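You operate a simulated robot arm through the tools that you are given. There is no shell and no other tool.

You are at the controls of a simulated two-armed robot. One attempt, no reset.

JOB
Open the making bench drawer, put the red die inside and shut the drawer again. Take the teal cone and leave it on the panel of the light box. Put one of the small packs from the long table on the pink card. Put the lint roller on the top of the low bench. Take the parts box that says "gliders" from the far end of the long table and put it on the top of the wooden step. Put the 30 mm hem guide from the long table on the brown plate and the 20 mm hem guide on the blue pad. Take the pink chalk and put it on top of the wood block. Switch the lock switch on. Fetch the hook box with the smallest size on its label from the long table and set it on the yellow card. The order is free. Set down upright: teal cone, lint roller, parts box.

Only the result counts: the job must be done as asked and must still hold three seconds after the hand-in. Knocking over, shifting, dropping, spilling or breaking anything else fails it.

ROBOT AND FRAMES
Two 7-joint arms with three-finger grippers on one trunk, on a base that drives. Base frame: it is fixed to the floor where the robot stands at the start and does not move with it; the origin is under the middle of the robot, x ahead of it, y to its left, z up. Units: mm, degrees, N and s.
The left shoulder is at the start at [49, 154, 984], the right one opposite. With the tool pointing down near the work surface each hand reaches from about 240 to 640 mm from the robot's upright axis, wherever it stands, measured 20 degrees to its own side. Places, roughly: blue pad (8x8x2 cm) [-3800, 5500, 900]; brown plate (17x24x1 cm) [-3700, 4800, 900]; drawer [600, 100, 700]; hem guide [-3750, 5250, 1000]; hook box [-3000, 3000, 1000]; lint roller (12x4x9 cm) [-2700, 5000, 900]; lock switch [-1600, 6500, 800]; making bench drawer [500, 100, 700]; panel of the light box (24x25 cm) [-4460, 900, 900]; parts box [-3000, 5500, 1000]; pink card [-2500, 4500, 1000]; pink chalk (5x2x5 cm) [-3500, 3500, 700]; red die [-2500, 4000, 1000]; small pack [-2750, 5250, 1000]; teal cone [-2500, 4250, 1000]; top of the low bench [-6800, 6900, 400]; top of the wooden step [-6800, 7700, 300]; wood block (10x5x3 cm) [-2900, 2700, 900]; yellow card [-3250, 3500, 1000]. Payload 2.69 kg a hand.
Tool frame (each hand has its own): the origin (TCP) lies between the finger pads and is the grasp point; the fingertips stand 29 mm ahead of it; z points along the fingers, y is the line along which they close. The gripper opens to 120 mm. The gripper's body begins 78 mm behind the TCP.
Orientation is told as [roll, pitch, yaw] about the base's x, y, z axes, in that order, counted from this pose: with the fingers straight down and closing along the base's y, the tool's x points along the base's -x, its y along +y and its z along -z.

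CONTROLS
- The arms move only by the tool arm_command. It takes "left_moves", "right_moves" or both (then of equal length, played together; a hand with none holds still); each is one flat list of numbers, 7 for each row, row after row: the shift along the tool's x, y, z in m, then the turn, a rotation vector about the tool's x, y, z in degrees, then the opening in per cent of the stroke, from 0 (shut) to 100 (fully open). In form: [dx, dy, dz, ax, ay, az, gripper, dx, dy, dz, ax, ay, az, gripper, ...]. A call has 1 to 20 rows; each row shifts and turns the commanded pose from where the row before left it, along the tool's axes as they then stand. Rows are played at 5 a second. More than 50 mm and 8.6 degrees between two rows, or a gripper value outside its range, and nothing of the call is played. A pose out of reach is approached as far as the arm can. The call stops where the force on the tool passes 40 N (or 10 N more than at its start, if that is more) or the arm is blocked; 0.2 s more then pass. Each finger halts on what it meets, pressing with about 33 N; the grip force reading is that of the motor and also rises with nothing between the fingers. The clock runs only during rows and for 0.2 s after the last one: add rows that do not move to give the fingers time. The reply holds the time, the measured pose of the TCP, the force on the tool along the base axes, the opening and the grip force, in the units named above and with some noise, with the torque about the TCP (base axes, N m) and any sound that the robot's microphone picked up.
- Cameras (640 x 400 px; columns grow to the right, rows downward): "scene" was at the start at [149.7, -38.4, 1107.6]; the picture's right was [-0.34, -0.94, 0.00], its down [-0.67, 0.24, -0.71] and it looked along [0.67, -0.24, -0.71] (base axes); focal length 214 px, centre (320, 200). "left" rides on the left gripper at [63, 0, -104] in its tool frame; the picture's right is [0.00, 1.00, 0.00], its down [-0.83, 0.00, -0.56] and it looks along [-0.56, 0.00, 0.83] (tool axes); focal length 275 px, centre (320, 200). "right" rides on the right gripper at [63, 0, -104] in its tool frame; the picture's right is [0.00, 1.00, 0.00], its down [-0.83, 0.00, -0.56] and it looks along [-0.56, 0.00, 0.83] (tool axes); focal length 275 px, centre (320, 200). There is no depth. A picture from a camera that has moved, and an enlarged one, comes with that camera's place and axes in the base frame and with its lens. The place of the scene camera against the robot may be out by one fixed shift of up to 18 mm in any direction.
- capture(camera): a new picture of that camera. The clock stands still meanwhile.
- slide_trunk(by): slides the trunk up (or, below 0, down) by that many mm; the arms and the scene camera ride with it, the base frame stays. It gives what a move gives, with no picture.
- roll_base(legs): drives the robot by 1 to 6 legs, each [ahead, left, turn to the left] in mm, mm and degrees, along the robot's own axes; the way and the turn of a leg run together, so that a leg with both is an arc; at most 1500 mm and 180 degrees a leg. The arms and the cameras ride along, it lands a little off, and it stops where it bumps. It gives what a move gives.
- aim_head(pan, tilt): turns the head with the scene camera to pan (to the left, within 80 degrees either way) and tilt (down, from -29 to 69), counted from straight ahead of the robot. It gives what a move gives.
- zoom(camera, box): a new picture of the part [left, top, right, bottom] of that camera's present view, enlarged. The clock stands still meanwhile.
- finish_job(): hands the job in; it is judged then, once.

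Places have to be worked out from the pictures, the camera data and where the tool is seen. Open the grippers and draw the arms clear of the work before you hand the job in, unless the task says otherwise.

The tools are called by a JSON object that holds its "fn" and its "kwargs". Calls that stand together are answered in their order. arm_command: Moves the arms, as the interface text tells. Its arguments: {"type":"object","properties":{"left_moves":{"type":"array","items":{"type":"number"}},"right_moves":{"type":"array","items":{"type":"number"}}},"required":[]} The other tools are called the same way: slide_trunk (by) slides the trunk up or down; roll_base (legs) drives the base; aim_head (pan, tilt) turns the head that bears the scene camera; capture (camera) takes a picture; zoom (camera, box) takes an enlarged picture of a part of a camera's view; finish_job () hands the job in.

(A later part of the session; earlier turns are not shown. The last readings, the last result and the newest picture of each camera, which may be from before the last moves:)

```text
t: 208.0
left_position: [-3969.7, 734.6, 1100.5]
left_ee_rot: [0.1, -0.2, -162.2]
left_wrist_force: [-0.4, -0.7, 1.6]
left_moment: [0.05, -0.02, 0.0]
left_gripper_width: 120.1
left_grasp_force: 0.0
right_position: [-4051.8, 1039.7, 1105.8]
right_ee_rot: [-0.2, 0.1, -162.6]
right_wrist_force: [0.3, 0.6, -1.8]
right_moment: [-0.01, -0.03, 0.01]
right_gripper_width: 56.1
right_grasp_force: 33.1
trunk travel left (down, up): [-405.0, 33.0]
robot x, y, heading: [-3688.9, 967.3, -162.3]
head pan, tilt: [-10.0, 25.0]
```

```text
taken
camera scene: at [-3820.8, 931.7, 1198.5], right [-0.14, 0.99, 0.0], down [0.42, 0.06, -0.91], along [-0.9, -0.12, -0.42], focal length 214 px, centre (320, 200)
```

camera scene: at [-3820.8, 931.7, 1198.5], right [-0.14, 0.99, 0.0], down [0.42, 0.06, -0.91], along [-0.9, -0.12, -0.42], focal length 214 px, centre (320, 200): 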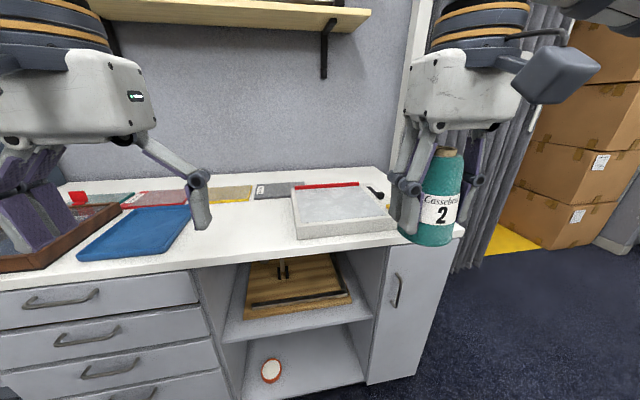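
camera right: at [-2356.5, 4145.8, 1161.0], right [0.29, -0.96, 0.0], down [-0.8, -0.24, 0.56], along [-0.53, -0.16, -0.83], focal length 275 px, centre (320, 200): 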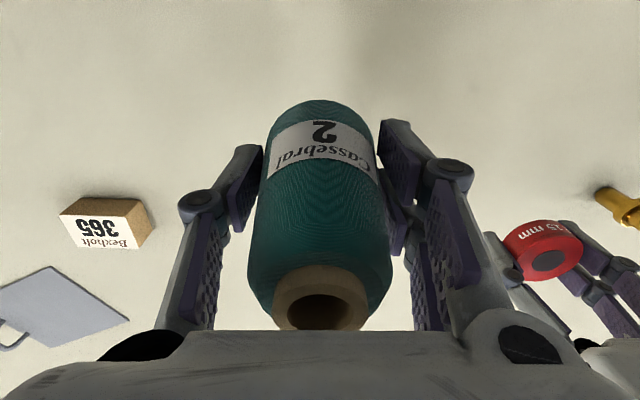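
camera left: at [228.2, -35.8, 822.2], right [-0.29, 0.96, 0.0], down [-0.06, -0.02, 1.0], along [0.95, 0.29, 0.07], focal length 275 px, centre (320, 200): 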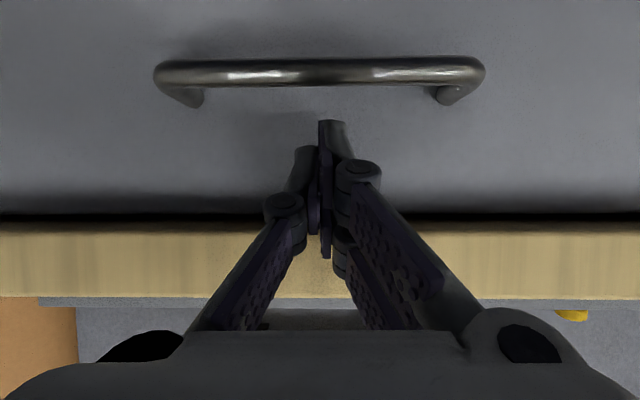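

The light box stands on the counter with a whitish top panel. I roll 200 mm ahead so the right hand reaches it, then look from the wrist camera.

{"fn": "roll_base", "kwargs": {"legs": [[200, 0, -0.6]]}}

{"fn": "capture", "kwargs": {"camera": "right"}}

{"fn": "capture", "kwargs": {"camera": "left"}}

{"fn": "capture", "kwargs": {"camera": "scene"}}

```text
t: 209.6
left_position: [-4163.9, 678.2, 1098.7]
left_ee_rot: [0.0, -0.2, -163.0]
left_wrist_force: [1.0, -0.3, 0.3]
left_moment: [0.05, -0.06, -0.01]
left_gripper_width: 120.0
left_grasp_force: 0.1
right_position: [-4242.7, 983.8, 1105.3]
right_ee_rot: [-0.1, 0.0, -163.2]
right_wrist_force: [-0.3, 0.1, -1.9]
right_moment: [0.02, -0.05, -0.02]
right_gripper_width: 56.1
right_grasp_force: 33.3
trunk travel left (down, up): [-405.0, 33.0]
robot x, y, heading: [-3877.1, 909.6, -162.7]
head pan, tilt: [-10.0, 25.0]
```

```text
taken
camera right: at [-4182.0, 1001.2, 1208.6], right [0.29, -0.96, 0.0], down [-0.79, -0.25, 0.56], along [-0.53, -0.16, -0.83], focal length 275 px, centre (320, 200)
```

right: 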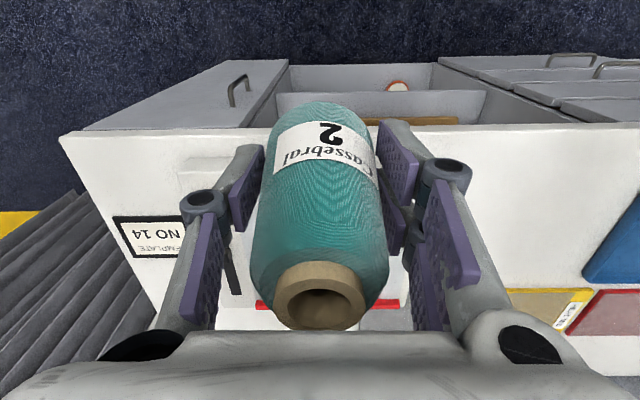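

```text
taken
camera left: at [-4103.8, 697.0, 1203.8], right [0.29, -0.96, 0.0], down [-0.79, -0.24, 0.56], along [-0.53, -0.16, -0.83], focal length 275 px, centre (320, 200)
```

left: 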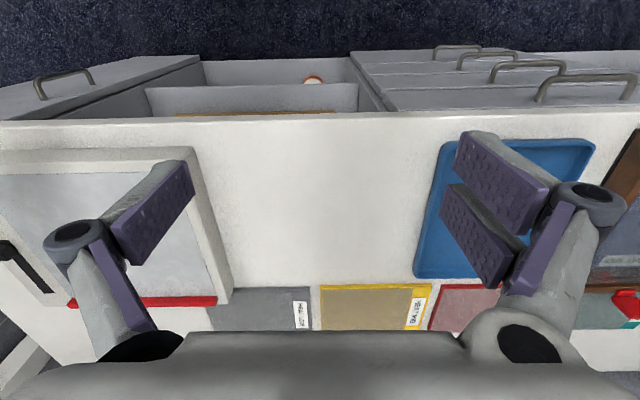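

```text
taken
camera scene: at [-4012.4, 873.0, 1198.4], right [-0.13, 0.99, 0.0], down [0.42, 0.05, -0.91], along [-0.9, -0.11, -0.42], focal length 214 px, centre (320, 200)
```

scene: 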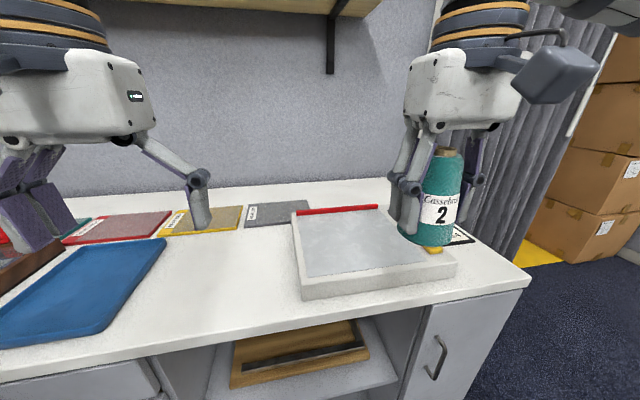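

The panel's middle comes out at roughly u -3990, v 2158 (about [-4447, 897]). I lower the trunk 50 mm, bring the cone down a bit and then move it out over the panel.

{"fn": "slide_trunk", "kwargs": {"by": -50}}

{"fn": "arm_command", "kwargs": {"right_moves": [-0.04, 0.004, 0.01, 0, 0, 0, 30, -0.04, 0.004, 0.01, 0, 0, 0, 30, -0.04, 0.004, 0, 0, 0, 0, 30, -0.04, 0.004, 0, 0, 0, 0, 30, -0.03, 0.004, 0, 0, 0, 0, 30, -0.03, 0.003, 0, 0, 0, 0, 30]}}

{"fn": "capture", "kwargs": {"camera": "right"}}

{"fn": "capture", "kwargs": {"camera": "scene"}}

{"fn": "capture", "kwargs": {"camera": "left"}}

```text
t: 210.6
left_position: [-4164.2, 679.6, 1050.2]
left_ee_rot: [0.0, -0.2, -163.0]
left_wrist_force: [0.3, -0.2, 0.1]
left_moment: [0.0, -0.01, 0.0]
left_gripper_width: 120.1
left_grasp_force: 0.0
right_position: [-4241.2, 983.4, 1055.7]
right_ee_rot: [-0.2, 0.0, -163.0]
right_wrist_force: [-0.4, -0.1, -2.4]
right_moment: [0.01, -0.02, -0.01]
right_gripper_width: 55.9
right_grasp_force: 33.0
trunk travel left (down, up): [-355.0, 83.0]
robot x, y, heading: [-3876.3, 909.0, -163.1]
head pan, tilt: [-10.0, 25.0]
```

```text
t: 211.9
left_position: [-4162.8, 679.0, 1049.4]
left_ee_rot: [0.2, -0.2, -162.9]
left_wrist_force: [-0.2, 0.1, 0.5]
left_moment: [0.01, 0.02, -0.01]
left_gripper_width: 120.3
left_grasp_force: 0.0
right_position: [-4437.4, 902.9, 1036.2]
right_ee_rot: [-0.3, 0.1, -163.0]
right_wrist_force: [-0.2, -0.6, -2.0]
right_moment: [-0.03, 0.04, 0.06]
right_gripper_width: 56.3
right_grasp_force: 33.2
right hand out of reach, approached as far as the arm can: row 6
trunk travel left (down, up): [-355.0, 83.0]
robot x, y, heading: [-3879.1, 910.4, -163.1]
head pan, tilt: [-10.0, 25.0]
```

```text
taken
camera right: at [-4377.5, 920.7, 1139.0], right [0.3, -0.95, 0.0], down [-0.79, -0.25, 0.56], along [-0.53, -0.16, -0.83], focal length 275 px, centre (320, 200)
```

right: 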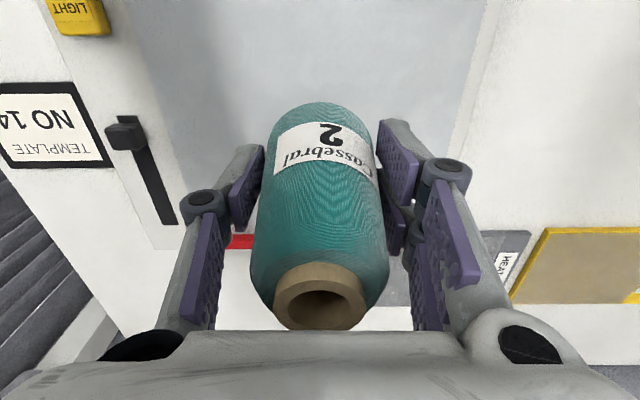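

```text
taken
camera scene: at [-4043.9, 863.1, 1138.3], right [-0.13, 0.99, 0.0], down [0.42, 0.05, -0.91], along [-0.9, -0.11, -0.42], focal length 214 px, centre (320, 200)
```

scene: 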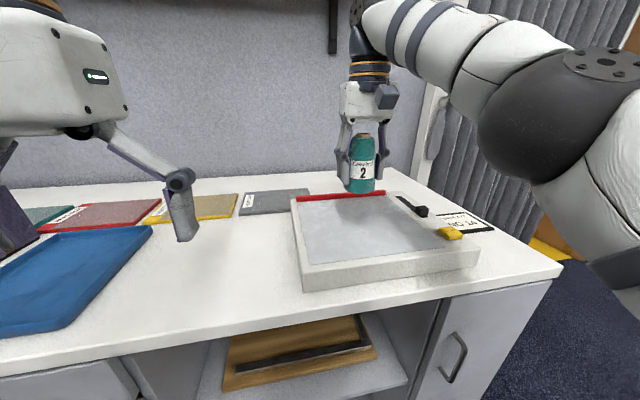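

```text
taken
camera left: at [-4103.0, 697.1, 1154.0], right [0.29, -0.96, 0.0], down [-0.79, -0.24, 0.56], along [-0.53, -0.16, -0.83], focal length 275 px, centre (320, 200)
```

left: 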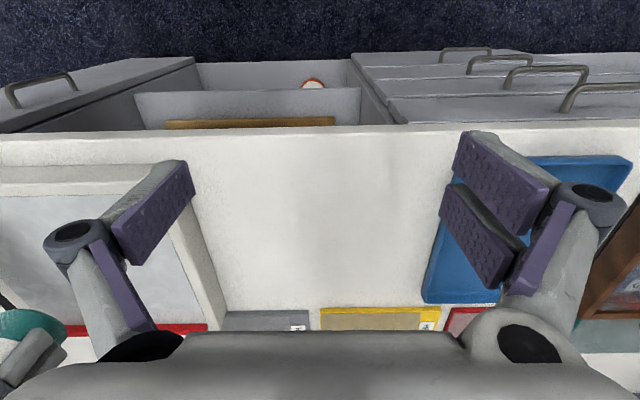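

The cone hangs over the middle of the panel (about 110–120 mm to each side edge). I lower it 50 mm and then in small steps until it touches.

{"fn": "arm_command", "kwargs": {"right_moves": [0, 0, 0.02, 0, 0, 0, 30, 0, 0, 0.02, 0, 0, 0, 30, 0, 0, 0.01, 0, 0, 0, 30, 0, 0, 0, 0, 0, 0, 30]}}

{"fn": "arm_command", "kwargs": {"right_moves": [0, 0, 0.003, 0, 0, 0, 30, 0, 0, 0.003, 0, 0, 0, 30, 0, 0, 0, 0, 0, 0, 30]}}

{"fn": "capture", "kwargs": {"camera": "scene"}}

```text
t: 212.9
left_position: [-4162.8, 679.2, 1049.8]
left_ee_rot: [0.1, -0.2, -163.0]
left_wrist_force: [-0.1, -0.3, -0.4]
left_moment: [0.0, 0.0, 0.01]
left_gripper_width: 119.8
left_grasp_force: 0.1
right_position: [-4437.3, 902.8, 985.4]
right_ee_rot: [-0.2, 0.0, -163.1]
right_wrist_force: [-0.2, 0.5, -0.8]
right_moment: [0.01, 0.01, 0.03]
right_gripper_width: 56.2
right_grasp_force: 33.0
trunk travel left (down, up): [-355.0, 83.0]
robot x, y, heading: [-3878.7, 908.9, -162.7]
head pan, tilt: [-10.0, 25.0]
```

```text
t: 213.8
left_position: [-4162.6, 677.9, 1050.1]
left_ee_rot: [0.0, -0.1, -163.0]
left_wrist_force: [-0.6, 0.3, -0.3]
left_moment: [0.0, -0.03, 0.0]
left_gripper_width: 120.0
left_grasp_force: 0.1
right_position: [-4436.3, 900.9, 979.1]
right_ee_rot: [-0.1, 0.0, -163.2]
right_wrist_force: [-0.4, -0.3, -1.4]
right_moment: [-0.01, 0.0, 0.0]
right_gripper_width: 56.5
right_grasp_force: 33.0
trunk travel left (down, up): [-355.0, 83.0]
robot x, y, heading: [-3876.2, 908.5, -163.0]
head pan, tilt: [-10.0, 25.0]
```

```text
taken
camera scene: at [-4044.1, 863.1, 1138.2], right [-0.13, 0.99, 0.0], down [0.42, 0.05, -0.91], along [-0.9, -0.11, -0.42], focal length 214 px, centre (320, 200)
```

scene: 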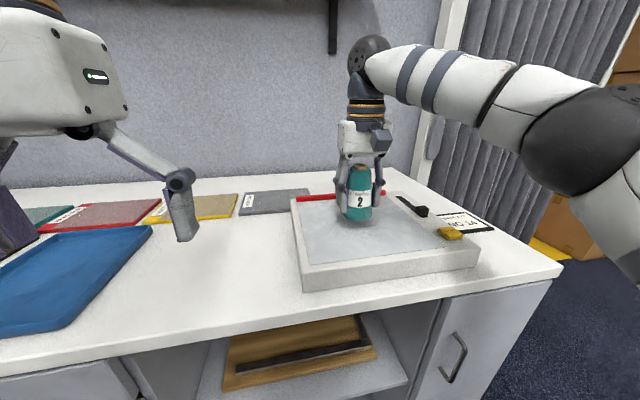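

The cone's bottom is close above the panel now. I keep lowering in small steps.

{"fn": "arm_command", "kwargs": {"right_moves": [0, 0, 0.003, 0, 0, 0, 30, 0, 0, 0.003, 0, 0, 0, 30, 0, 0, 0, 0, 0, 0, 30]}}

{"fn": "arm_command", "kwargs": {"right_moves": [0, 0, 0.003, 0, 0, 0, 30, 0, 0, 0.003, 0, 0, 0, 30, 0, 0, 0, 0, 0, 0, 30]}}

{"fn": "arm_command", "kwargs": {"right_moves": [0, 0, 0.003, 0, 0, 0, 30, 0, 0, 0.002, 0, 0, 0, 30, 0, 0, 0, 0, 0, 0, 30]}}

```text
t: 214.6
left_position: [-4163.2, 678.4, 1050.2]
left_ee_rot: [0.1, -0.3, -162.9]
left_wrist_force: [0.0, -0.5, 0.3]
left_moment: [0.0, 0.05, 0.0]
left_gripper_width: 119.9
left_grasp_force: 0.0
right_position: [-4437.8, 901.8, 973.1]
right_ee_rot: [-0.3, 0.0, -163.1]
right_wrist_force: [0.1, -0.5, -1.4]
right_moment: [-0.02, -0.03, -0.03]
right_gripper_width: 56.3
right_grasp_force: 33.1
trunk travel left (down, up): [-355.0, 83.0]
robot x, y, heading: [-3879.9, 909.1, -163.0]
head pan, tilt: [-10.0, 25.0]
```

```text
t: 215.3
left_position: [-4163.2, 678.2, 1050.6]
left_ee_rot: [0.2, -0.2, -163.0]
left_wrist_force: [-0.3, -0.5, -0.8]
left_moment: [-0.01, 0.0, -0.03]
left_gripper_width: 120.0
left_grasp_force: 0.0
right_position: [-4437.5, 902.4, 966.4]
right_ee_rot: [-0.2, -0.1, -163.2]
right_wrist_force: [-0.8, 0.3, -1.8]
right_moment: [-0.04, -0.02, 0.01]
right_gripper_width: 56.6
right_grasp_force: 32.6
trunk travel left (down, up): [-355.0, 83.0]
robot x, y, heading: [-3878.8, 909.1, -162.6]
head pan, tilt: [-10.0, 25.0]
```

```text
t: 216.2
left_position: [-4162.5, 678.5, 1049.7]
left_ee_rot: [0.1, -0.2, -163.0]
left_wrist_force: [-0.4, -0.3, 0.7]
left_moment: [0.0, 0.01, -0.01]
left_gripper_width: 120.2
left_grasp_force: 0.0
right_position: [-4438.6, 900.2, 962.9]
right_ee_rot: [-0.2, 0.1, -163.2]
right_wrist_force: [0.6, -0.4, -1.4]
right_moment: [-0.03, -0.01, -0.01]
right_gripper_width: 56.4
right_grasp_force: 33.1
trunk travel left (down, up): [-355.0, 83.0]
robot x, y, heading: [-3877.9, 907.3, -163.0]
head pan, tilt: [-10.0, 25.0]
```

Still no contact at z 963 (cone bottom about 915). I go on lowering in small steps.

{"fn": "arm_command", "kwargs": {"right_moves": [0, 0, 0.002, 0, 0, 0, 30, 0, 0, 0.002, 0, 0, 0, 30, 0, 0, 0, 0, 0, 0, 30]}}

{"fn": "arm_command", "kwargs": {"right_moves": [0, 0, 0.002, 0, 0, 0, 30, 0, 0, 0.002, 0, 0, 0, 30, 0, 0, 0, 0, 0, 0, 30]}}

{"fn": "arm_command", "kwargs": {"right_moves": [0, 0, 0.002, 0, 0, 0, 30, 0, 0, 0.002, 0, 0, 0, 30, 0, 0, 0, 0, 0, 0, 30]}}

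```text
t: 216.9
left_position: [-4163.5, 678.5, 1049.8]
left_ee_rot: [0.1, -0.2, -163.0]
left_wrist_force: [0.2, 0.8, 0.9]
left_moment: [0.0, -0.02, -0.05]
left_gripper_width: 119.9
left_grasp_force: 0.1
right_position: [-4436.9, 900.5, 958.7]
right_ee_rot: [-0.2, 0.0, -163.1]
right_wrist_force: [-0.2, -0.3, -2.4]
right_moment: [0.05, -0.01, 0.0]
right_gripper_width: 56.1
right_grasp_force: 33.0
trunk travel left (down, up): [-355.0, 83.0]
robot x, y, heading: [-3876.5, 910.1, -162.7]
head pan, tilt: [-10.0, 25.0]
```

```text
t: 217.8
left_position: [-4163.8, 677.9, 1050.1]
left_ee_rot: [0.1, -0.2, -163.0]
left_wrist_force: [-0.1, 0.2, 0.8]
left_moment: [0.0, 0.0, 0.03]
left_gripper_width: 120.1
left_grasp_force: 0.0
right_position: [-4435.4, 901.7, 955.5]
right_ee_rot: [-0.3, 0.0, -163.2]
right_wrist_force: [-0.2, -0.5, -2.9]
right_moment: [0.02, 0.02, 0.04]
right_gripper_width: 56.3
right_grasp_force: 33.1
trunk travel left (down, up): [-355.0, 83.0]
robot x, y, heading: [-3880.5, 905.4, -162.6]
head pan, tilt: [-10.0, 25.0]
```

```text
t: 218.6
left_position: [-4162.1, 679.0, 1050.3]
left_ee_rot: [0.2, -0.3, -162.9]
left_wrist_force: [0.5, 0.3, 0.4]
left_moment: [-0.01, -0.01, 0.01]
left_gripper_width: 120.2
left_grasp_force: 0.1
right_position: [-4436.5, 901.0, 952.0]
right_ee_rot: [-0.1, -0.3, -163.2]
right_wrist_force: [-4.0, 1.0, 20.4]
right_moment: [0.08, -0.19, 0.14]
right_gripper_width: 56.3
right_grasp_force: 33.1
trunk travel left (down, up): [-355.0, 83.0]
robot x, y, heading: [-3879.6, 910.5, -162.8]
head pan, tilt: [-10.0, 25.0]
```

Contact with 20 N at z 952: the cone stands on the panel. I ease off 1 mm, open, and check before lifting.

{"fn": "arm_command", "kwargs": {"right_moves": [0, 0, -0.001, 0, 0, 0, 35, 0, 0, 0, 0, 0, 0, 55, 0, 0, 0, 0, 0, 0, 75, 0, 0, 0, 0, 0, 0, 95, 0, 0, 0, 0, 0, 0, 100]}}

{"fn": "capture", "kwargs": {"camera": "right"}}

```text
t: 219.8
left_position: [-4162.8, 678.1, 1050.4]
left_ee_rot: [0.2, -0.2, -163.0]
left_wrist_force: [0.8, 0.5, -0.5]
left_moment: [0.0, -0.01, -0.02]
left_gripper_width: 119.8
left_grasp_force: 0.0
right_position: [-4437.4, 901.8, 951.3]
right_ee_rot: [-0.2, 0.0, -163.3]
right_wrist_force: [1.1, 0.5, -0.4]
right_moment: [-0.01, 0.04, -0.05]
right_gripper_width: 120.3
right_grasp_force: 0.0
trunk travel left (down, up): [-355.0, 83.0]
robot x, y, heading: [-3878.5, 906.5, -162.6]
head pan, tilt: [-10.0, 25.0]
```

```text
taken
camera right: at [-4375.9, 919.9, 1054.6], right [0.29, -0.96, 0.0], down [-0.79, -0.25, 0.56], along [-0.53, -0.16, -0.83], focal length 275 px, centre (320, 200)
```

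right: 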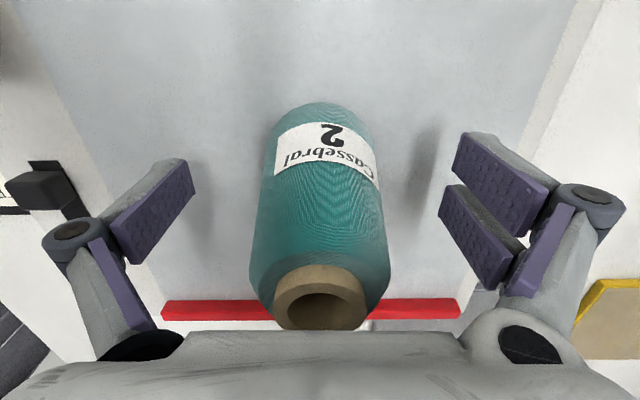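

The cone stands free and upright on the panel. I lift the right hand straight up, clear of it.

{"fn": "arm_command", "kwargs": {"right_moves": [0, 0, -0.03, 0, 0, 0, 100, 0, 0, -0.04, 0, 0, 0, 100, 0, 0, -0.04, 0, 0, 0, 100, 0.01, 0, -0.04, 0, 0, 0, 100, 0.03, 0, 0, 0, 0, 0, 100, 0.04, 0, 0, 0, 0, 0, 100, 0.04, 0, 0, 0, 0, 0, 100, 0.04, 0, 0, 0, 0, 0, 100, 0.04, 0, 0, 0, 0, 0, 100]}}

{"fn": "capture", "kwargs": {"camera": "scene"}}

```text
t: 221.8
left_position: [-4164.2, 678.7, 1049.7]
left_ee_rot: [0.1, -0.3, -163.0]
left_wrist_force: [0.0, -0.1, -0.8]
left_moment: [-0.03, -0.01, 0.01]
left_gripper_width: 119.9
left_grasp_force: 0.1
right_position: [-4238.6, 957.9, 1063.0]
right_ee_rot: [-0.2, -0.1, -163.2]
right_wrist_force: [-0.5, 0.9, -1.0]
right_moment: [0.03, -0.01, 0.01]
right_gripper_width: 119.8
right_grasp_force: 0.1
right hand out of reach, approached as far as the arm can: row 3, 4
trunk travel left (down, up): [-355.0, 83.0]
robot x, y, heading: [-3878.5, 905.1, -163.0]
head pan, tilt: [-10.0, 25.0]
```

```text
taken
camera scene: at [-4043.7, 863.5, 1138.3], right [-0.12, 0.99, 0.0], down [0.42, 0.05, -0.91], along [-0.9, -0.11, -0.42], focal length 214 px, centre (320, 200)
```

scene: 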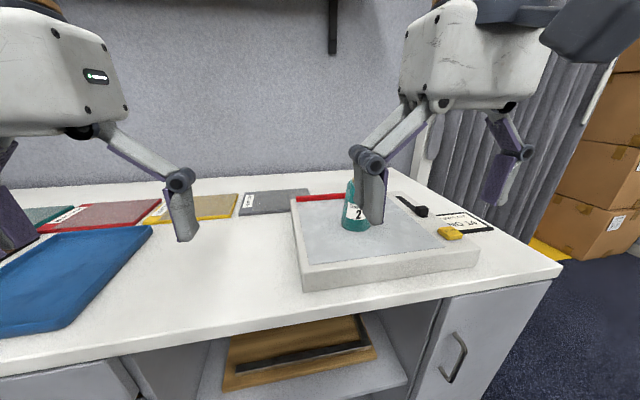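

The lift was reach-limited near the end but the cone looks upright. I back the base away and check it.

{"fn": "roll_base", "kwargs": {"legs": [[-300, 0, 0]]}}

{"fn": "zoom", "kwargs": {"camera": "scene", "box": [220, 120, 480, 280]}}

```text
t: 223.8
left_position: [-3879.0, 764.1, 1049.9]
left_ee_rot: [0.1, -0.2, -162.6]
left_wrist_force: [0.6, 0.8, 0.5]
left_moment: [-0.02, 0.03, 0.04]
left_gripper_width: 120.1
left_grasp_force: 0.1
right_position: [-3958.9, 1043.7, 1062.9]
right_ee_rot: [-0.2, 0.0, -162.7]
right_wrist_force: [-0.1, -0.2, 0.6]
right_moment: [-0.01, 0.04, 0.05]
right_gripper_width: 119.8
right_grasp_force: 0.0
trunk travel left (down, up): [-355.0, 83.0]
robot x, y, heading: [-3602.4, 992.5, -162.6]
head pan, tilt: [-10.0, 25.0]
```

```text
2.46 times, centred on (350, 200) of scene
camera zoom: at [-3761.2, 950.5, 1138.3], right [-0.13, 0.99, 0.0], down [0.42, 0.06, -0.91], along [-0.9, -0.12, -0.42], focal length 528 px, centre (246, 200)
```

zoom: 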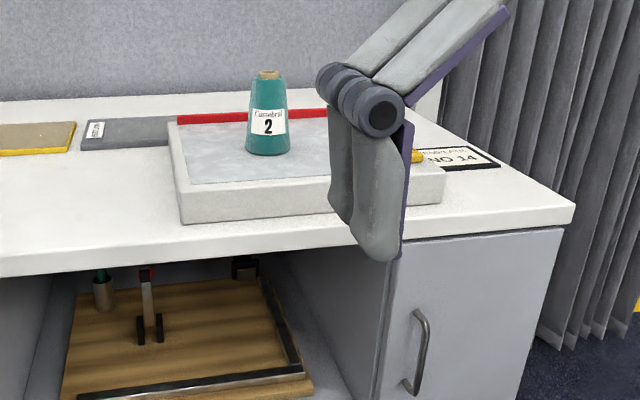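

The cone stands upright on the panel. Now I turn right to face north, toward the west side of the long table.

{"fn": "roll_base", "kwargs": {"legs": [[0, 0, -90]]}}

{"fn": "aim_head", "kwargs": {"pan": 0, "tilt": 15}}

{"fn": "capture", "kwargs": {"camera": "scene"}}

{"fn": "aim_head", "kwargs": {"pan": -40, "tilt": 15}}

{"fn": "capture", "kwargs": {"camera": "scene"}}

```text
t: 228.0
left_position: [-3832.2, 1274.5, 1050.0]
left_ee_rot: [0.0, -0.2, 108.3]
left_wrist_force: [-0.2, -0.2, -0.5]
left_moment: [0.0, 0.01, 0.03]
left_gripper_width: 120.0
left_grasp_force: 0.0
right_position: [-3554.1, 1358.2, 1062.4]
right_ee_rot: [-0.2, -0.1, 108.1]
right_wrist_force: [0.0, -0.4, -0.7]
right_moment: [0.0, -0.02, 0.01]
right_gripper_width: 120.1
right_grasp_force: 0.0
trunk travel left (down, up): [-355.0, 83.0]
robot x, y, heading: [-3596.3, 998.7, 108.2]
head pan, tilt: [-10.0, 25.0]
```

```text
t: 228.7
left_position: [-3832.7, 1273.6, 1049.6]
left_ee_rot: [0.1, -0.2, 108.4]
left_wrist_force: [0.6, 0.2, 0.6]
left_moment: [-0.01, 0.01, 0.03]
left_gripper_width: 120.5
left_grasp_force: 0.1
right_position: [-3554.0, 1357.4, 1062.3]
right_ee_rot: [-0.3, 0.0, 108.1]
right_wrist_force: [-0.7, 0.4, -0.4]
right_moment: [-0.02, 0.02, 0.01]
right_gripper_width: 119.9
right_grasp_force: 0.2
trunk travel left (down, up): [-355.0, 83.0]
robot x, y, heading: [-3597.2, 993.2, 108.3]
head pan, tilt: [0.0, 15.0]
```

```text
taken
camera scene: at [-3652.4, 1144.7, 1154.4], right [0.95, 0.32, 0.0], down [0.08, -0.25, -0.97], along [-0.31, 0.92, -0.26], focal length 214 px, centre (320, 200)
```

scene: 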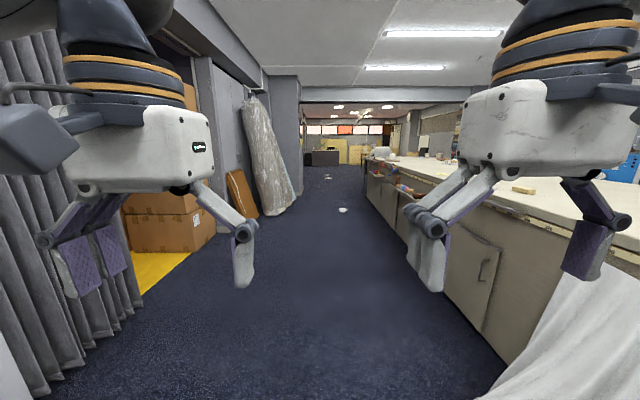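

```text
t: 229.8
left_position: [-3833.8, 1274.8, 1048.5]
left_ee_rot: [0.1, -0.2, 108.3]
left_wrist_force: [0.5, -0.5, 0.3]
left_moment: [-0.04, -0.01, -0.03]
left_gripper_width: 119.8
left_grasp_force: 0.0
right_position: [-3553.5, 1358.6, 1062.2]
right_ee_rot: [-0.2, 0.1, 108.0]
right_wrist_force: [-0.6, 0.7, 0.7]
right_moment: [0.0, -0.01, 0.02]
right_gripper_width: 120.1
right_grasp_force: 0.0
trunk travel left (down, up): [-355.0, 83.0]
robot x, y, heading: [-3598.4, 995.3, 108.6]
head pan, tilt: [-40.0, 15.0]
```

```text
taken
camera scene: at [-3588.6, 1143.0, 1154.5], right [0.93, -0.37, 0.0], down [-0.09, -0.24, -0.97], along [0.35, 0.9, -0.26], focal length 214 px, centre (320, 200)
```

scene: 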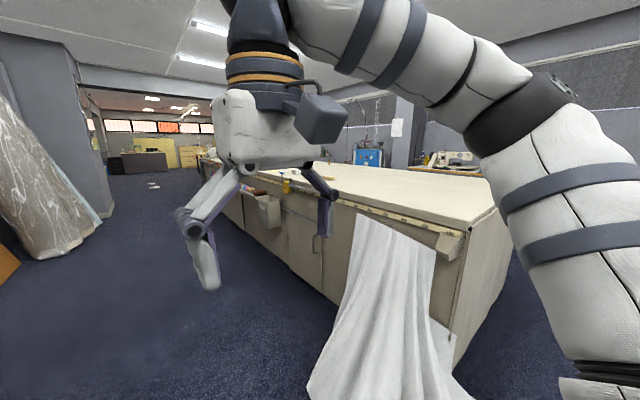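

The west aisle is free; the cloth hangs at the table's corner, so I keep well left of it while driving 1400 mm north, then look at the table's west side.

{"fn": "roll_base", "kwargs": {"legs": [[1400, 0, -1.3]]}}

{"fn": "aim_head", "kwargs": {"pan": -60, "tilt": 20}}

{"fn": "capture", "kwargs": {"camera": "scene"}}

{"fn": "aim_head", "kwargs": {"pan": -20, "tilt": 15}}

{"fn": "capture", "kwargs": {"camera": "scene"}}

```text
t: 236.9
left_position: [-4274.6, 2637.3, 1049.0]
left_ee_rot: [0.0, -0.2, 107.7]
left_wrist_force: [-0.6, -0.4, -0.5]
left_moment: [-0.02, 0.03, -0.02]
left_gripper_width: 119.8
left_grasp_force: 0.1
right_position: [-3996.2, 2718.2, 1063.0]
right_ee_rot: [-0.2, -0.1, 107.5]
right_wrist_force: [-0.1, 0.7, 0.1]
right_moment: [0.01, 0.01, -0.02]
right_gripper_width: 119.9
right_grasp_force: 0.1
trunk travel left (down, up): [-355.0, 83.0]
robot x, y, heading: [-4046.2, 2356.0, 108.0]
head pan, tilt: [-40.0, 15.0]
```

```text
t: 237.7
left_position: [-4274.2, 2637.8, 1049.8]
left_ee_rot: [0.1, -0.2, 107.6]
left_wrist_force: [0.2, 0.5, -0.5]
left_moment: [0.02, 0.04, -0.01]
left_gripper_width: 120.1
left_grasp_force: 0.1
right_position: [-3994.6, 2717.9, 1062.5]
right_ee_rot: [-0.2, 0.0, 107.5]
right_wrist_force: [-0.5, 0.5, 0.4]
right_moment: [0.03, 0.02, 0.0]
right_gripper_width: 119.9
right_grasp_force: 0.0
trunk travel left (down, up): [-355.0, 83.0]
robot x, y, heading: [-4044.0, 2354.5, 107.6]
head pan, tilt: [-60.0, 20.0]
```

```text
taken
camera scene: at [-4005.2, 2485.1, 1146.3], right [0.74, -0.67, 0.0], down [-0.23, -0.25, -0.94], along [0.63, 0.7, -0.34], focal length 214 px, centre (320, 200)
```

scene: 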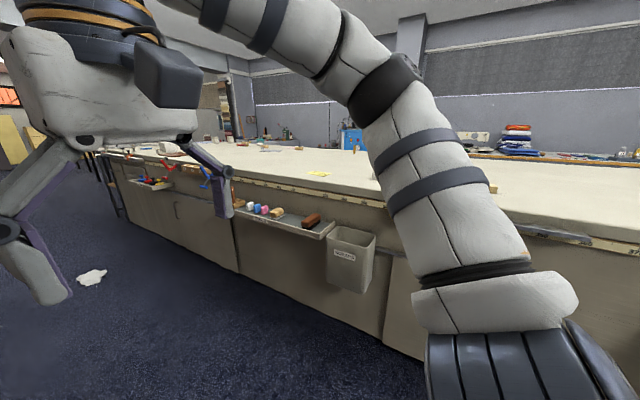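

```text
t: 238.8
left_position: [-4275.4, 2637.1, 1049.8]
left_ee_rot: [0.1, -0.1, 107.8]
left_wrist_force: [0.0, -0.1, -0.3]
left_moment: [0.02, 0.02, 0.02]
left_gripper_width: 119.9
left_grasp_force: 0.0
right_position: [-3996.6, 2717.7, 1062.6]
right_ee_rot: [-0.2, -0.1, 107.5]
right_wrist_force: [0.4, 1.1, 0.1]
right_moment: [-0.01, -0.02, -0.01]
right_gripper_width: 119.9
right_grasp_force: 0.1
trunk travel left (down, up): [-355.0, 83.0]
robot x, y, heading: [-4042.3, 2353.7, 107.8]
head pan, tilt: [-20.0, 15.0]
```

```text
taken
camera scene: at [-4064.0, 2509.4, 1154.5], right [1.0, -0.04, 0.0], down [-0.01, -0.26, -0.97], along [0.04, 0.97, -0.26], focal length 214 px, centre (320, 200)
```

scene: 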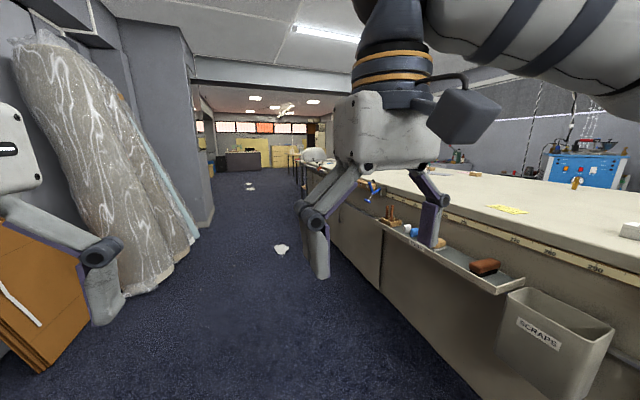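

I see a chalk tray and a scraps bin hung on the table's west side and small things on the top. I turn right to face the table.

{"fn": "roll_base", "kwargs": {"legs": [[0, 0, -90.5]]}}

{"fn": "aim_head", "kwargs": {"pan": 0, "tilt": 15}}

{"fn": "capture", "kwargs": {"camera": "scene"}}

{"fn": "aim_head", "kwargs": {"pan": 40, "tilt": 15}}

{"fn": "capture", "kwargs": {"camera": "scene"}}

```text
t: 243.0
left_position: [-3762.7, 2587.2, 1049.8]
left_ee_rot: [0.1, -0.3, 17.6]
left_wrist_force: [-0.5, -0.1, 0.1]
left_moment: [-0.02, 0.02, 0.0]
left_gripper_width: 120.2
left_grasp_force: 0.0
right_position: [-3681.0, 2308.7, 1063.1]
right_ee_rot: [-0.2, 0.0, 17.4]
right_wrist_force: [0.3, 0.2, -1.1]
right_moment: [0.02, -0.02, -0.02]
right_gripper_width: 120.3
right_grasp_force: 0.1
trunk travel left (down, up): [-355.0, 83.0]
robot x, y, heading: [-4043.5, 2354.7, 17.6]
head pan, tilt: [-20.0, 15.0]
```

```text
t: 243.8
left_position: [-3761.7, 2588.3, 1049.3]
left_ee_rot: [0.1, -0.3, 17.6]
left_wrist_force: [1.2, 0.8, -1.2]
left_moment: [0.02, -0.04, -0.02]
left_gripper_width: 120.2
left_grasp_force: 0.1
right_position: [-3681.0, 2308.9, 1060.9]
right_ee_rot: [-0.1, 0.0, 17.4]
right_wrist_force: [0.0, 0.0, 0.7]
right_moment: [-0.01, -0.02, 0.02]
right_gripper_width: 120.2
right_grasp_force: 0.0
trunk travel left (down, up): [-355.0, 83.0]
robot x, y, heading: [-4040.3, 2356.6, 17.9]
head pan, tilt: [0.0, 15.0]
```

```text
taken
camera scene: at [-3884.5, 2396.1, 1154.5], right [0.3, -0.95, 0.0], down [-0.25, -0.08, -0.97], along [0.92, 0.29, -0.26], focal length 214 px, centre (320, 200)
```

scene: 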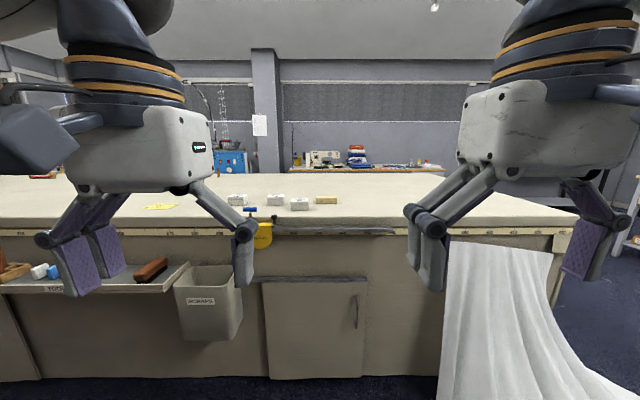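

```text
t: 244.9
left_position: [-3761.2, 2588.1, 1049.5]
left_ee_rot: [0.1, -0.2, 17.6]
left_wrist_force: [-0.2, -0.3, -0.1]
left_moment: [-0.02, 0.0, -0.03]
left_gripper_width: 119.8
left_grasp_force: 0.1
right_position: [-3679.9, 2309.3, 1061.6]
right_ee_rot: [-0.3, 0.0, 17.3]
right_wrist_force: [-0.4, -0.7, 0.0]
right_moment: [-0.01, 0.0, -0.01]
right_gripper_width: 120.1
right_grasp_force: 0.1
trunk travel left (down, up): [-355.0, 83.0]
robot x, y, heading: [-4044.3, 2353.6, 17.7]
head pan, tilt: [40.0, 15.0]
```

```text
taken
camera scene: at [-3923.6, 2446.6, 1154.5], right [0.85, -0.53, 0.0], down [-0.14, -0.22, -0.97], along [0.52, 0.82, -0.26], focal length 214 px, centre (320, 200)
```

scene: 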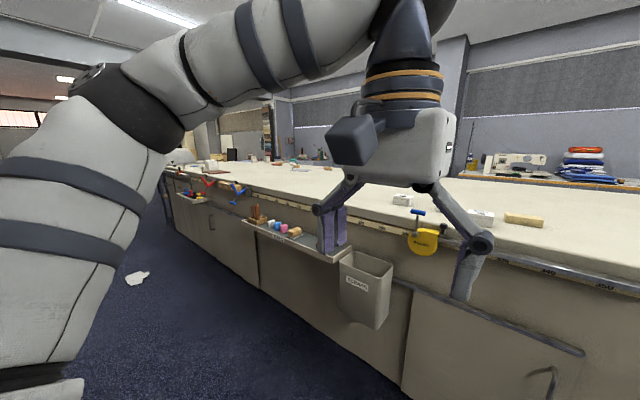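

Three white boxes and the wood block are visible on the table. I zoom in to read the labels.

{"fn": "aim_head", "kwargs": {"pan": 0, "tilt": 15}}

{"fn": "zoom", "kwargs": {"camera": "scene", "box": [210, 175, 370, 275]}}

{"fn": "zoom", "kwargs": {"camera": "scene", "box": [0, 180, 240, 330]}}

```text
t: 246.0
left_position: [-3761.8, 2587.2, 1050.6]
left_ee_rot: [0.1, -0.2, 17.6]
left_wrist_force: [1.0, -0.8, -0.4]
left_moment: [0.01, 0.03, -0.01]
left_gripper_width: 119.8
left_grasp_force: 0.1
right_position: [-3681.0, 2308.8, 1062.4]
right_ee_rot: [-0.1, 0.0, 17.4]
right_wrist_force: [0.3, 0.1, -0.6]
right_moment: [0.05, 0.0, -0.01]
right_gripper_width: 120.2
right_grasp_force: 0.0
trunk travel left (down, up): [-355.0, 83.0]
robot x, y, heading: [-4045.8, 2356.2, 17.9]
head pan, tilt: [0.0, 15.0]
```

```text
4.00 times, centred on (290, 225) of scene
camera zoom: at [-3884.6, 2396.2, 1154.5], right [0.31, -0.95, 0.0], down [-0.25, -0.08, -0.97], along [0.92, 0.3, -0.26], focal length 858 px, centre (440, 100)
```

zoom: 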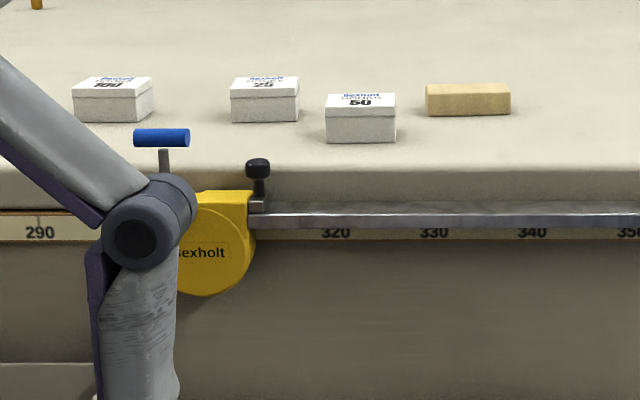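

```text
2.67 times, centred on (120, 255) of scene
camera zoom: at [-3884.6, 2396.2, 1154.5], right [0.31, -0.95, 0.0], down [-0.25, -0.08, -0.97], along [0.92, 0.3, -0.26], focal length 572 px, centre (853, 53)
```

zoom: 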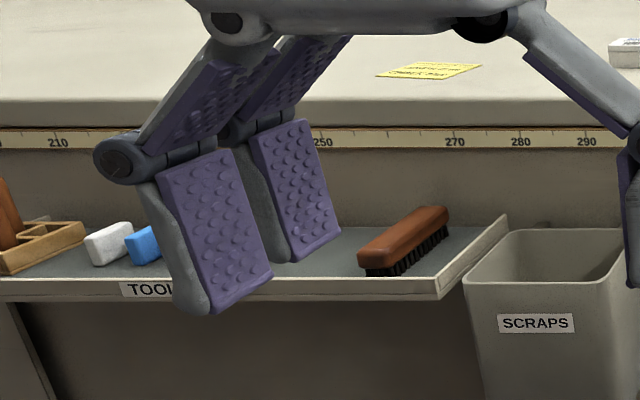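

The hook boxes read 100, 25 and 50, but I need to read the full labels. I roll 560 mm closer for a near view from the wrist cameras.

{"fn": "roll_base", "kwargs": {"legs": [[560, 60, -0.5]]}}

{"fn": "aim_head", "kwargs": {"pan": 5, "tilt": 40}}

{"fn": "capture", "kwargs": {"camera": "scene"}}

{"fn": "capture", "kwargs": {"camera": "left"}}

{"fn": "capture", "kwargs": {"camera": "right"}}

```text
t: 249.2
left_position: [-3251.7, 2810.3, 1049.4]
left_ee_rot: [0.1, -0.2, 17.1]
left_wrist_force: [-0.2, -0.3, -0.1]
left_moment: [-0.01, 0.02, 0.02]
left_gripper_width: 119.7
left_grasp_force: 0.1
right_position: [-3173.6, 2529.1, 1063.3]
right_ee_rot: [-0.2, 0.0, 16.9]
right_wrist_force: [0.2, -0.2, -0.3]
right_moment: [-0.01, 0.0, 0.02]
right_gripper_width: 119.8
right_grasp_force: 0.0
trunk travel left (down, up): [-355.0, 83.0]
robot x, y, heading: [-3534.9, 2580.3, 17.2]
head pan, tilt: [0.0, 15.0]
```

```text
t: 250.1
left_position: [-3251.9, 2808.0, 1049.5]
left_ee_rot: [0.1, -0.2, 17.1]
left_wrist_force: [-1.0, -0.4, -0.6]
left_moment: [-0.01, 0.01, 0.02]
left_gripper_width: 120.1
left_grasp_force: 0.1
right_position: [-3175.2, 2527.8, 1063.5]
right_ee_rot: [-0.2, 0.0, 16.9]
right_wrist_force: [0.2, -0.1, -0.3]
right_moment: [-0.01, 0.02, -0.04]
right_gripper_width: 120.0
right_grasp_force: 0.1
trunk travel left (down, up): [-355.0, 83.0]
robot x, y, heading: [-3535.1, 2572.9, 17.2]
head pan, tilt: [5.0, 40.0]
```

```text
taken
camera scene: at [-3387.1, 2622.0, 1115.0], right [0.38, -0.93, 0.0], down [-0.59, -0.24, -0.77], along [0.71, 0.29, -0.64], focal length 214 px, centre (320, 200)
```

scene: 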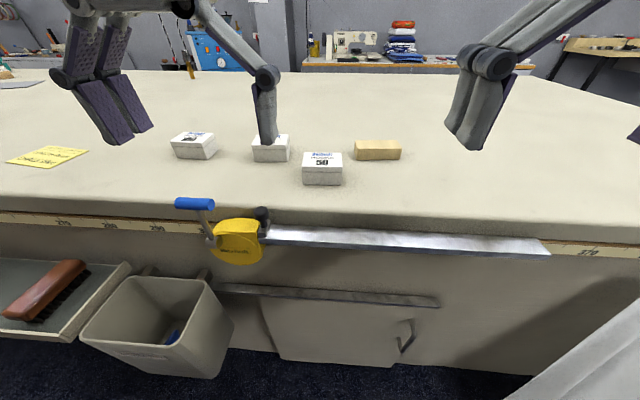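

```text
taken
camera left: at [-3312.7, 2790.0, 1153.9], right [-0.29, 0.96, 0.0], down [0.79, 0.24, 0.56], along [0.53, 0.16, -0.83], focal length 275 px, centre (320, 200)
```

left: 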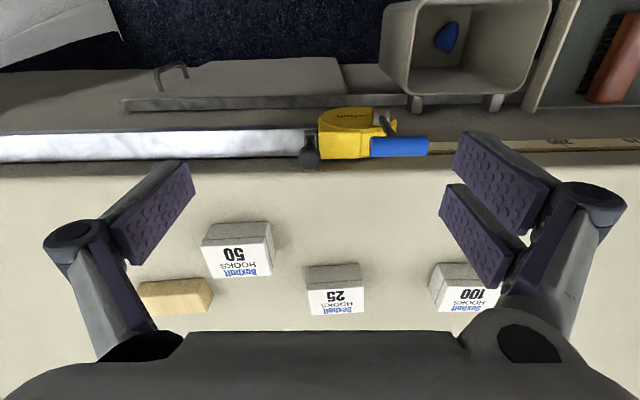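

```text
taken
camera right: at [-3234.4, 2509.8, 1166.1], right [-0.3, 0.96, 0.0], down [0.79, 0.25, 0.56], along [0.53, 0.16, -0.83], focal length 275 px, centre (320, 200)
```

right: 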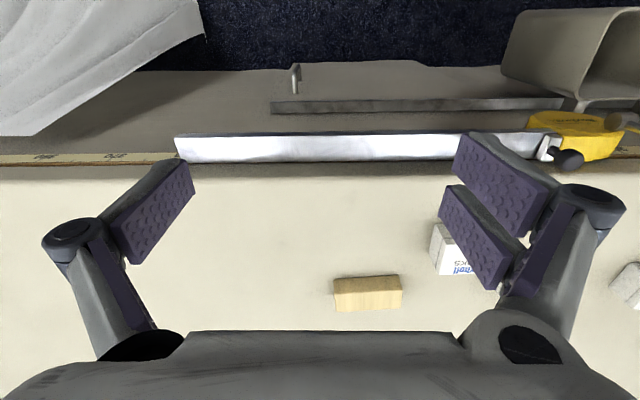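

The labels read HOOKS 50, 25 and 100. I zoom in to be sure of the text.

{"fn": "zoom", "kwargs": {"camera": "left", "box": [190, 210, 510, 330]}}

{"fn": "aim_head", "kwargs": {"pan": 50, "tilt": 25}}

{"fn": "capture", "kwargs": {"camera": "scene"}}

```text
2.00 times, centred on (350, 270) of left
camera zoom: at [-3312.7, 2790.0, 1153.9], right [-0.29, 0.96, 0.0], down [0.79, 0.24, 0.56], along [0.53, 0.16, -0.83], focal length 551 px, centre (260, 60)
```

zoom: 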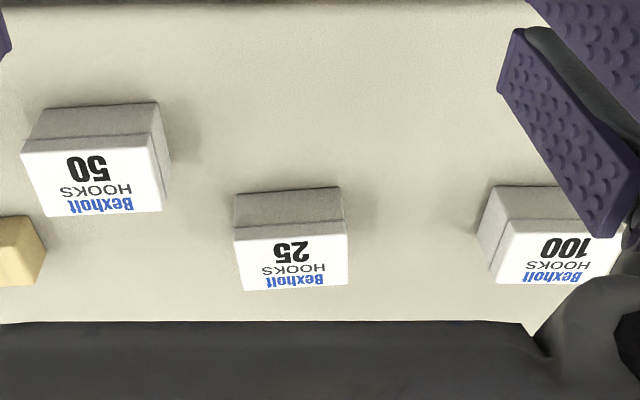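

```text
t: 251.2
left_position: [-3251.6, 2808.2, 1051.3]
left_ee_rot: [0.1, -0.2, 17.1]
left_wrist_force: [0.2, 1.1, -0.1]
left_moment: [0.01, -0.03, -0.05]
left_gripper_width: 119.9
left_grasp_force: 0.1
right_position: [-3174.9, 2527.5, 1063.3]
right_ee_rot: [-0.3, 0.0, 17.0]
right_wrist_force: [-0.3, -0.4, 0.0]
right_moment: [0.01, -0.01, 0.02]
right_gripper_width: 120.0
right_grasp_force: 0.1
trunk travel left (down, up): [-355.0, 83.0]
robot x, y, heading: [-3533.7, 2577.3, 17.1]
head pan, tilt: [50.0, 25.0]
```

```text
taken
camera scene: at [-3430.1, 2674.7, 1138.2], right [0.92, -0.39, 0.0], down [-0.16, -0.39, -0.91], along [0.35, 0.84, -0.42], focal length 214 px, centre (320, 200)
```

scene: 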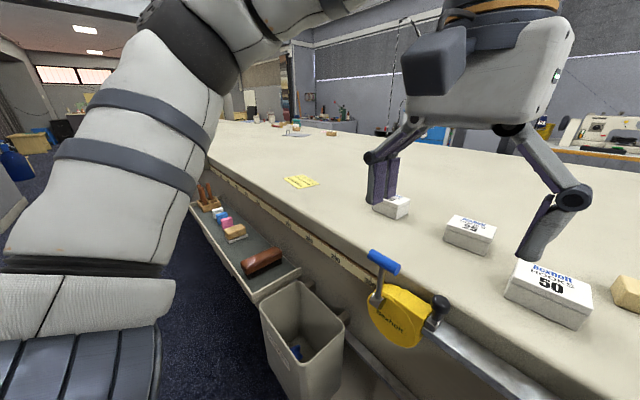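

"HOOKS 25" is the smallest; its box is about 76x58x39 mm, centred near u -2021, v 3657, turned about 7 degrees. I move 65 mm closer and 50 mm to the right to have it in the left arm's good range.

{"fn": "roll_base", "kwargs": {"legs": [[65, -50, 0]]}}

{"fn": "arm_command", "kwargs": {"left_moves": [-0.03, 0.012, 0.005, 0, 0, 0, 100, -0.035, 0.012, 0.01, 0, 0, 0, 100, -0.035, 0.012, 0.01, 0, 0, 0, 100, -0.035, 0.012, 0.01, 0, 0, -2.5, 100, -0.035, 0.012, 0.01, 0, 0, -2.5, 100, -0.02, 0.01, 0.01, 0, 0, -2.5, 100]}}

{"fn": "capture", "kwargs": {"camera": "left"}}

{"fn": "aim_head", "kwargs": {"pan": 15, "tilt": 40}}

{"fn": "capture", "kwargs": {"camera": "scene"}}

```text
t: 252.2
left_position: [-3175.4, 2780.1, 1049.6]
left_ee_rot: [0.1, -0.1, 17.1]
left_wrist_force: [0.2, -0.4, -0.2]
left_moment: [0.02, 0.0, -0.03]
left_gripper_width: 120.0
left_grasp_force: 0.1
right_position: [-3097.3, 2500.2, 1062.9]
right_ee_rot: [-0.2, 0.0, 16.9]
right_wrist_force: [0.4, -0.3, -0.6]
right_moment: [0.02, 0.01, 0.03]
right_gripper_width: 119.9
right_grasp_force: 0.0
trunk travel left (down, up): [-355.0, 83.0]
robot x, y, heading: [-3457.9, 2549.6, 17.4]
head pan, tilt: [50.0, 25.0]
```

```text
t: 253.7
left_position: [-3015.0, 2907.3, 994.4]
left_ee_rot: [0.1, -0.2, 24.7]
left_wrist_force: [1.0, 0.0, -0.8]
left_moment: [-0.05, 0.01, 0.02]
left_gripper_width: 120.1
left_grasp_force: 0.0
right_position: [-3098.6, 2500.8, 1062.9]
right_ee_rot: [-0.2, 0.1, 16.8]
right_wrist_force: [0.3, 0.2, 1.3]
right_moment: [0.02, -0.02, -0.02]
right_gripper_width: 119.9
right_grasp_force: 0.0
trunk travel left (down, up): [-355.0, 83.0]
robot x, y, heading: [-3455.1, 2551.3, 17.2]
head pan, tilt: [50.0, 25.0]
```

```text
taken
camera left: at [-3073.7, 2881.1, 1100.1], right [-0.41, 0.91, 0.0], down [0.76, 0.34, 0.56], along [0.51, 0.23, -0.83], focal length 275 px, centre (320, 200)
```

left: 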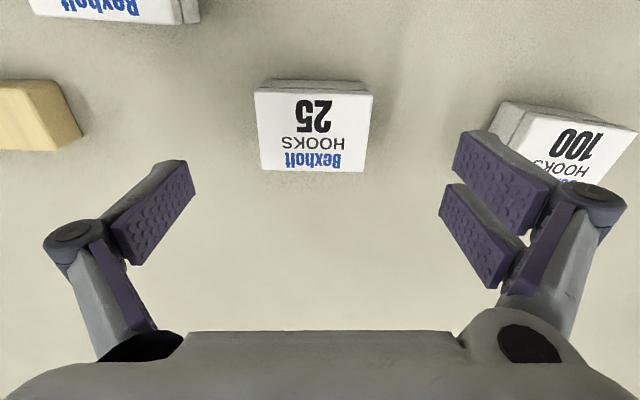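

```text
t: 254.7
left_position: [-3016.5, 2907.0, 996.4]
left_ee_rot: [0.1, -0.1, 24.6]
left_wrist_force: [-0.1, 0.5, 0.3]
left_moment: [0.0, 0.0, -0.01]
left_gripper_width: 119.7
left_grasp_force: 0.1
right_position: [-3097.2, 2500.8, 1063.2]
right_ee_rot: [-0.3, 0.0, 17.0]
right_wrist_force: [0.1, 0.5, 0.5]
right_moment: [0.03, 0.01, -0.03]
right_gripper_width: 120.0
right_grasp_force: 0.1
trunk travel left (down, up): [-355.0, 83.0]
robot x, y, heading: [-3458.0, 2547.3, 17.5]
head pan, tilt: [15.0, 40.0]
```

```text
taken
camera scene: at [-3317.7, 2607.5, 1115.0], right [0.53, -0.85, 0.0], down [-0.54, -0.34, -0.77], along [0.65, 0.41, -0.64], focal length 214 px, centre (320, 200)
```

scene: 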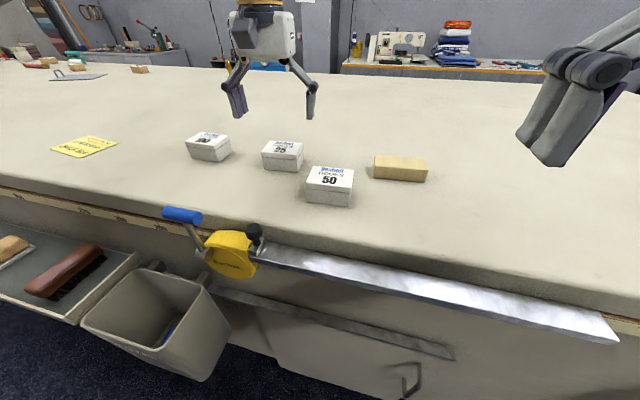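

The box is centred under the left hand within 6 mm and the yaw matches. I correct, lower to z 910 and check.

{"fn": "arm_command", "kwargs": {"left_moves": [-0.0044, -0.0055, 0, 0, 0, 0, 100, 0, 0, 0.03, 0, 0, 0, 100, 0, 0, 0.03, 0, 0, 0, 100, 0, 0, 0.0255, 0, 0, 0, 100, 0, 0, 0, 0, 0, 0, 100]}}

{"fn": "capture", "kwargs": {"camera": "left"}}

```text
t: 255.9
left_position: [-3010.8, 2903.6, 909.0]
left_ee_rot: [0.1, -0.2, 24.6]
left_wrist_force: [-0.5, -0.6, -0.2]
left_moment: [-0.03, -0.03, 0.0]
left_gripper_width: 119.8
left_grasp_force: 0.1
right_position: [-3098.0, 2500.3, 1062.6]
right_ee_rot: [-0.2, 0.1, 16.8]
right_wrist_force: [0.1, -0.6, -0.4]
right_moment: [-0.02, 0.0, -0.01]
right_gripper_width: 120.0
right_grasp_force: 0.1
trunk travel left (down, up): [-355.0, 83.0]
robot x, y, heading: [-3462.8, 2547.9, 17.4]
head pan, tilt: [15.0, 40.0]
```

```text
taken
camera left: at [-3068.0, 2876.9, 1012.5], right [-0.41, 0.91, 0.0], down [0.76, 0.34, 0.56], along [0.51, 0.23, -0.83], focal length 275 px, centre (320, 200)
```

left: 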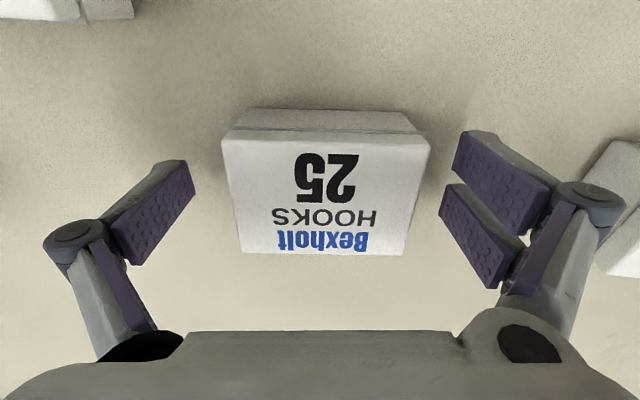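

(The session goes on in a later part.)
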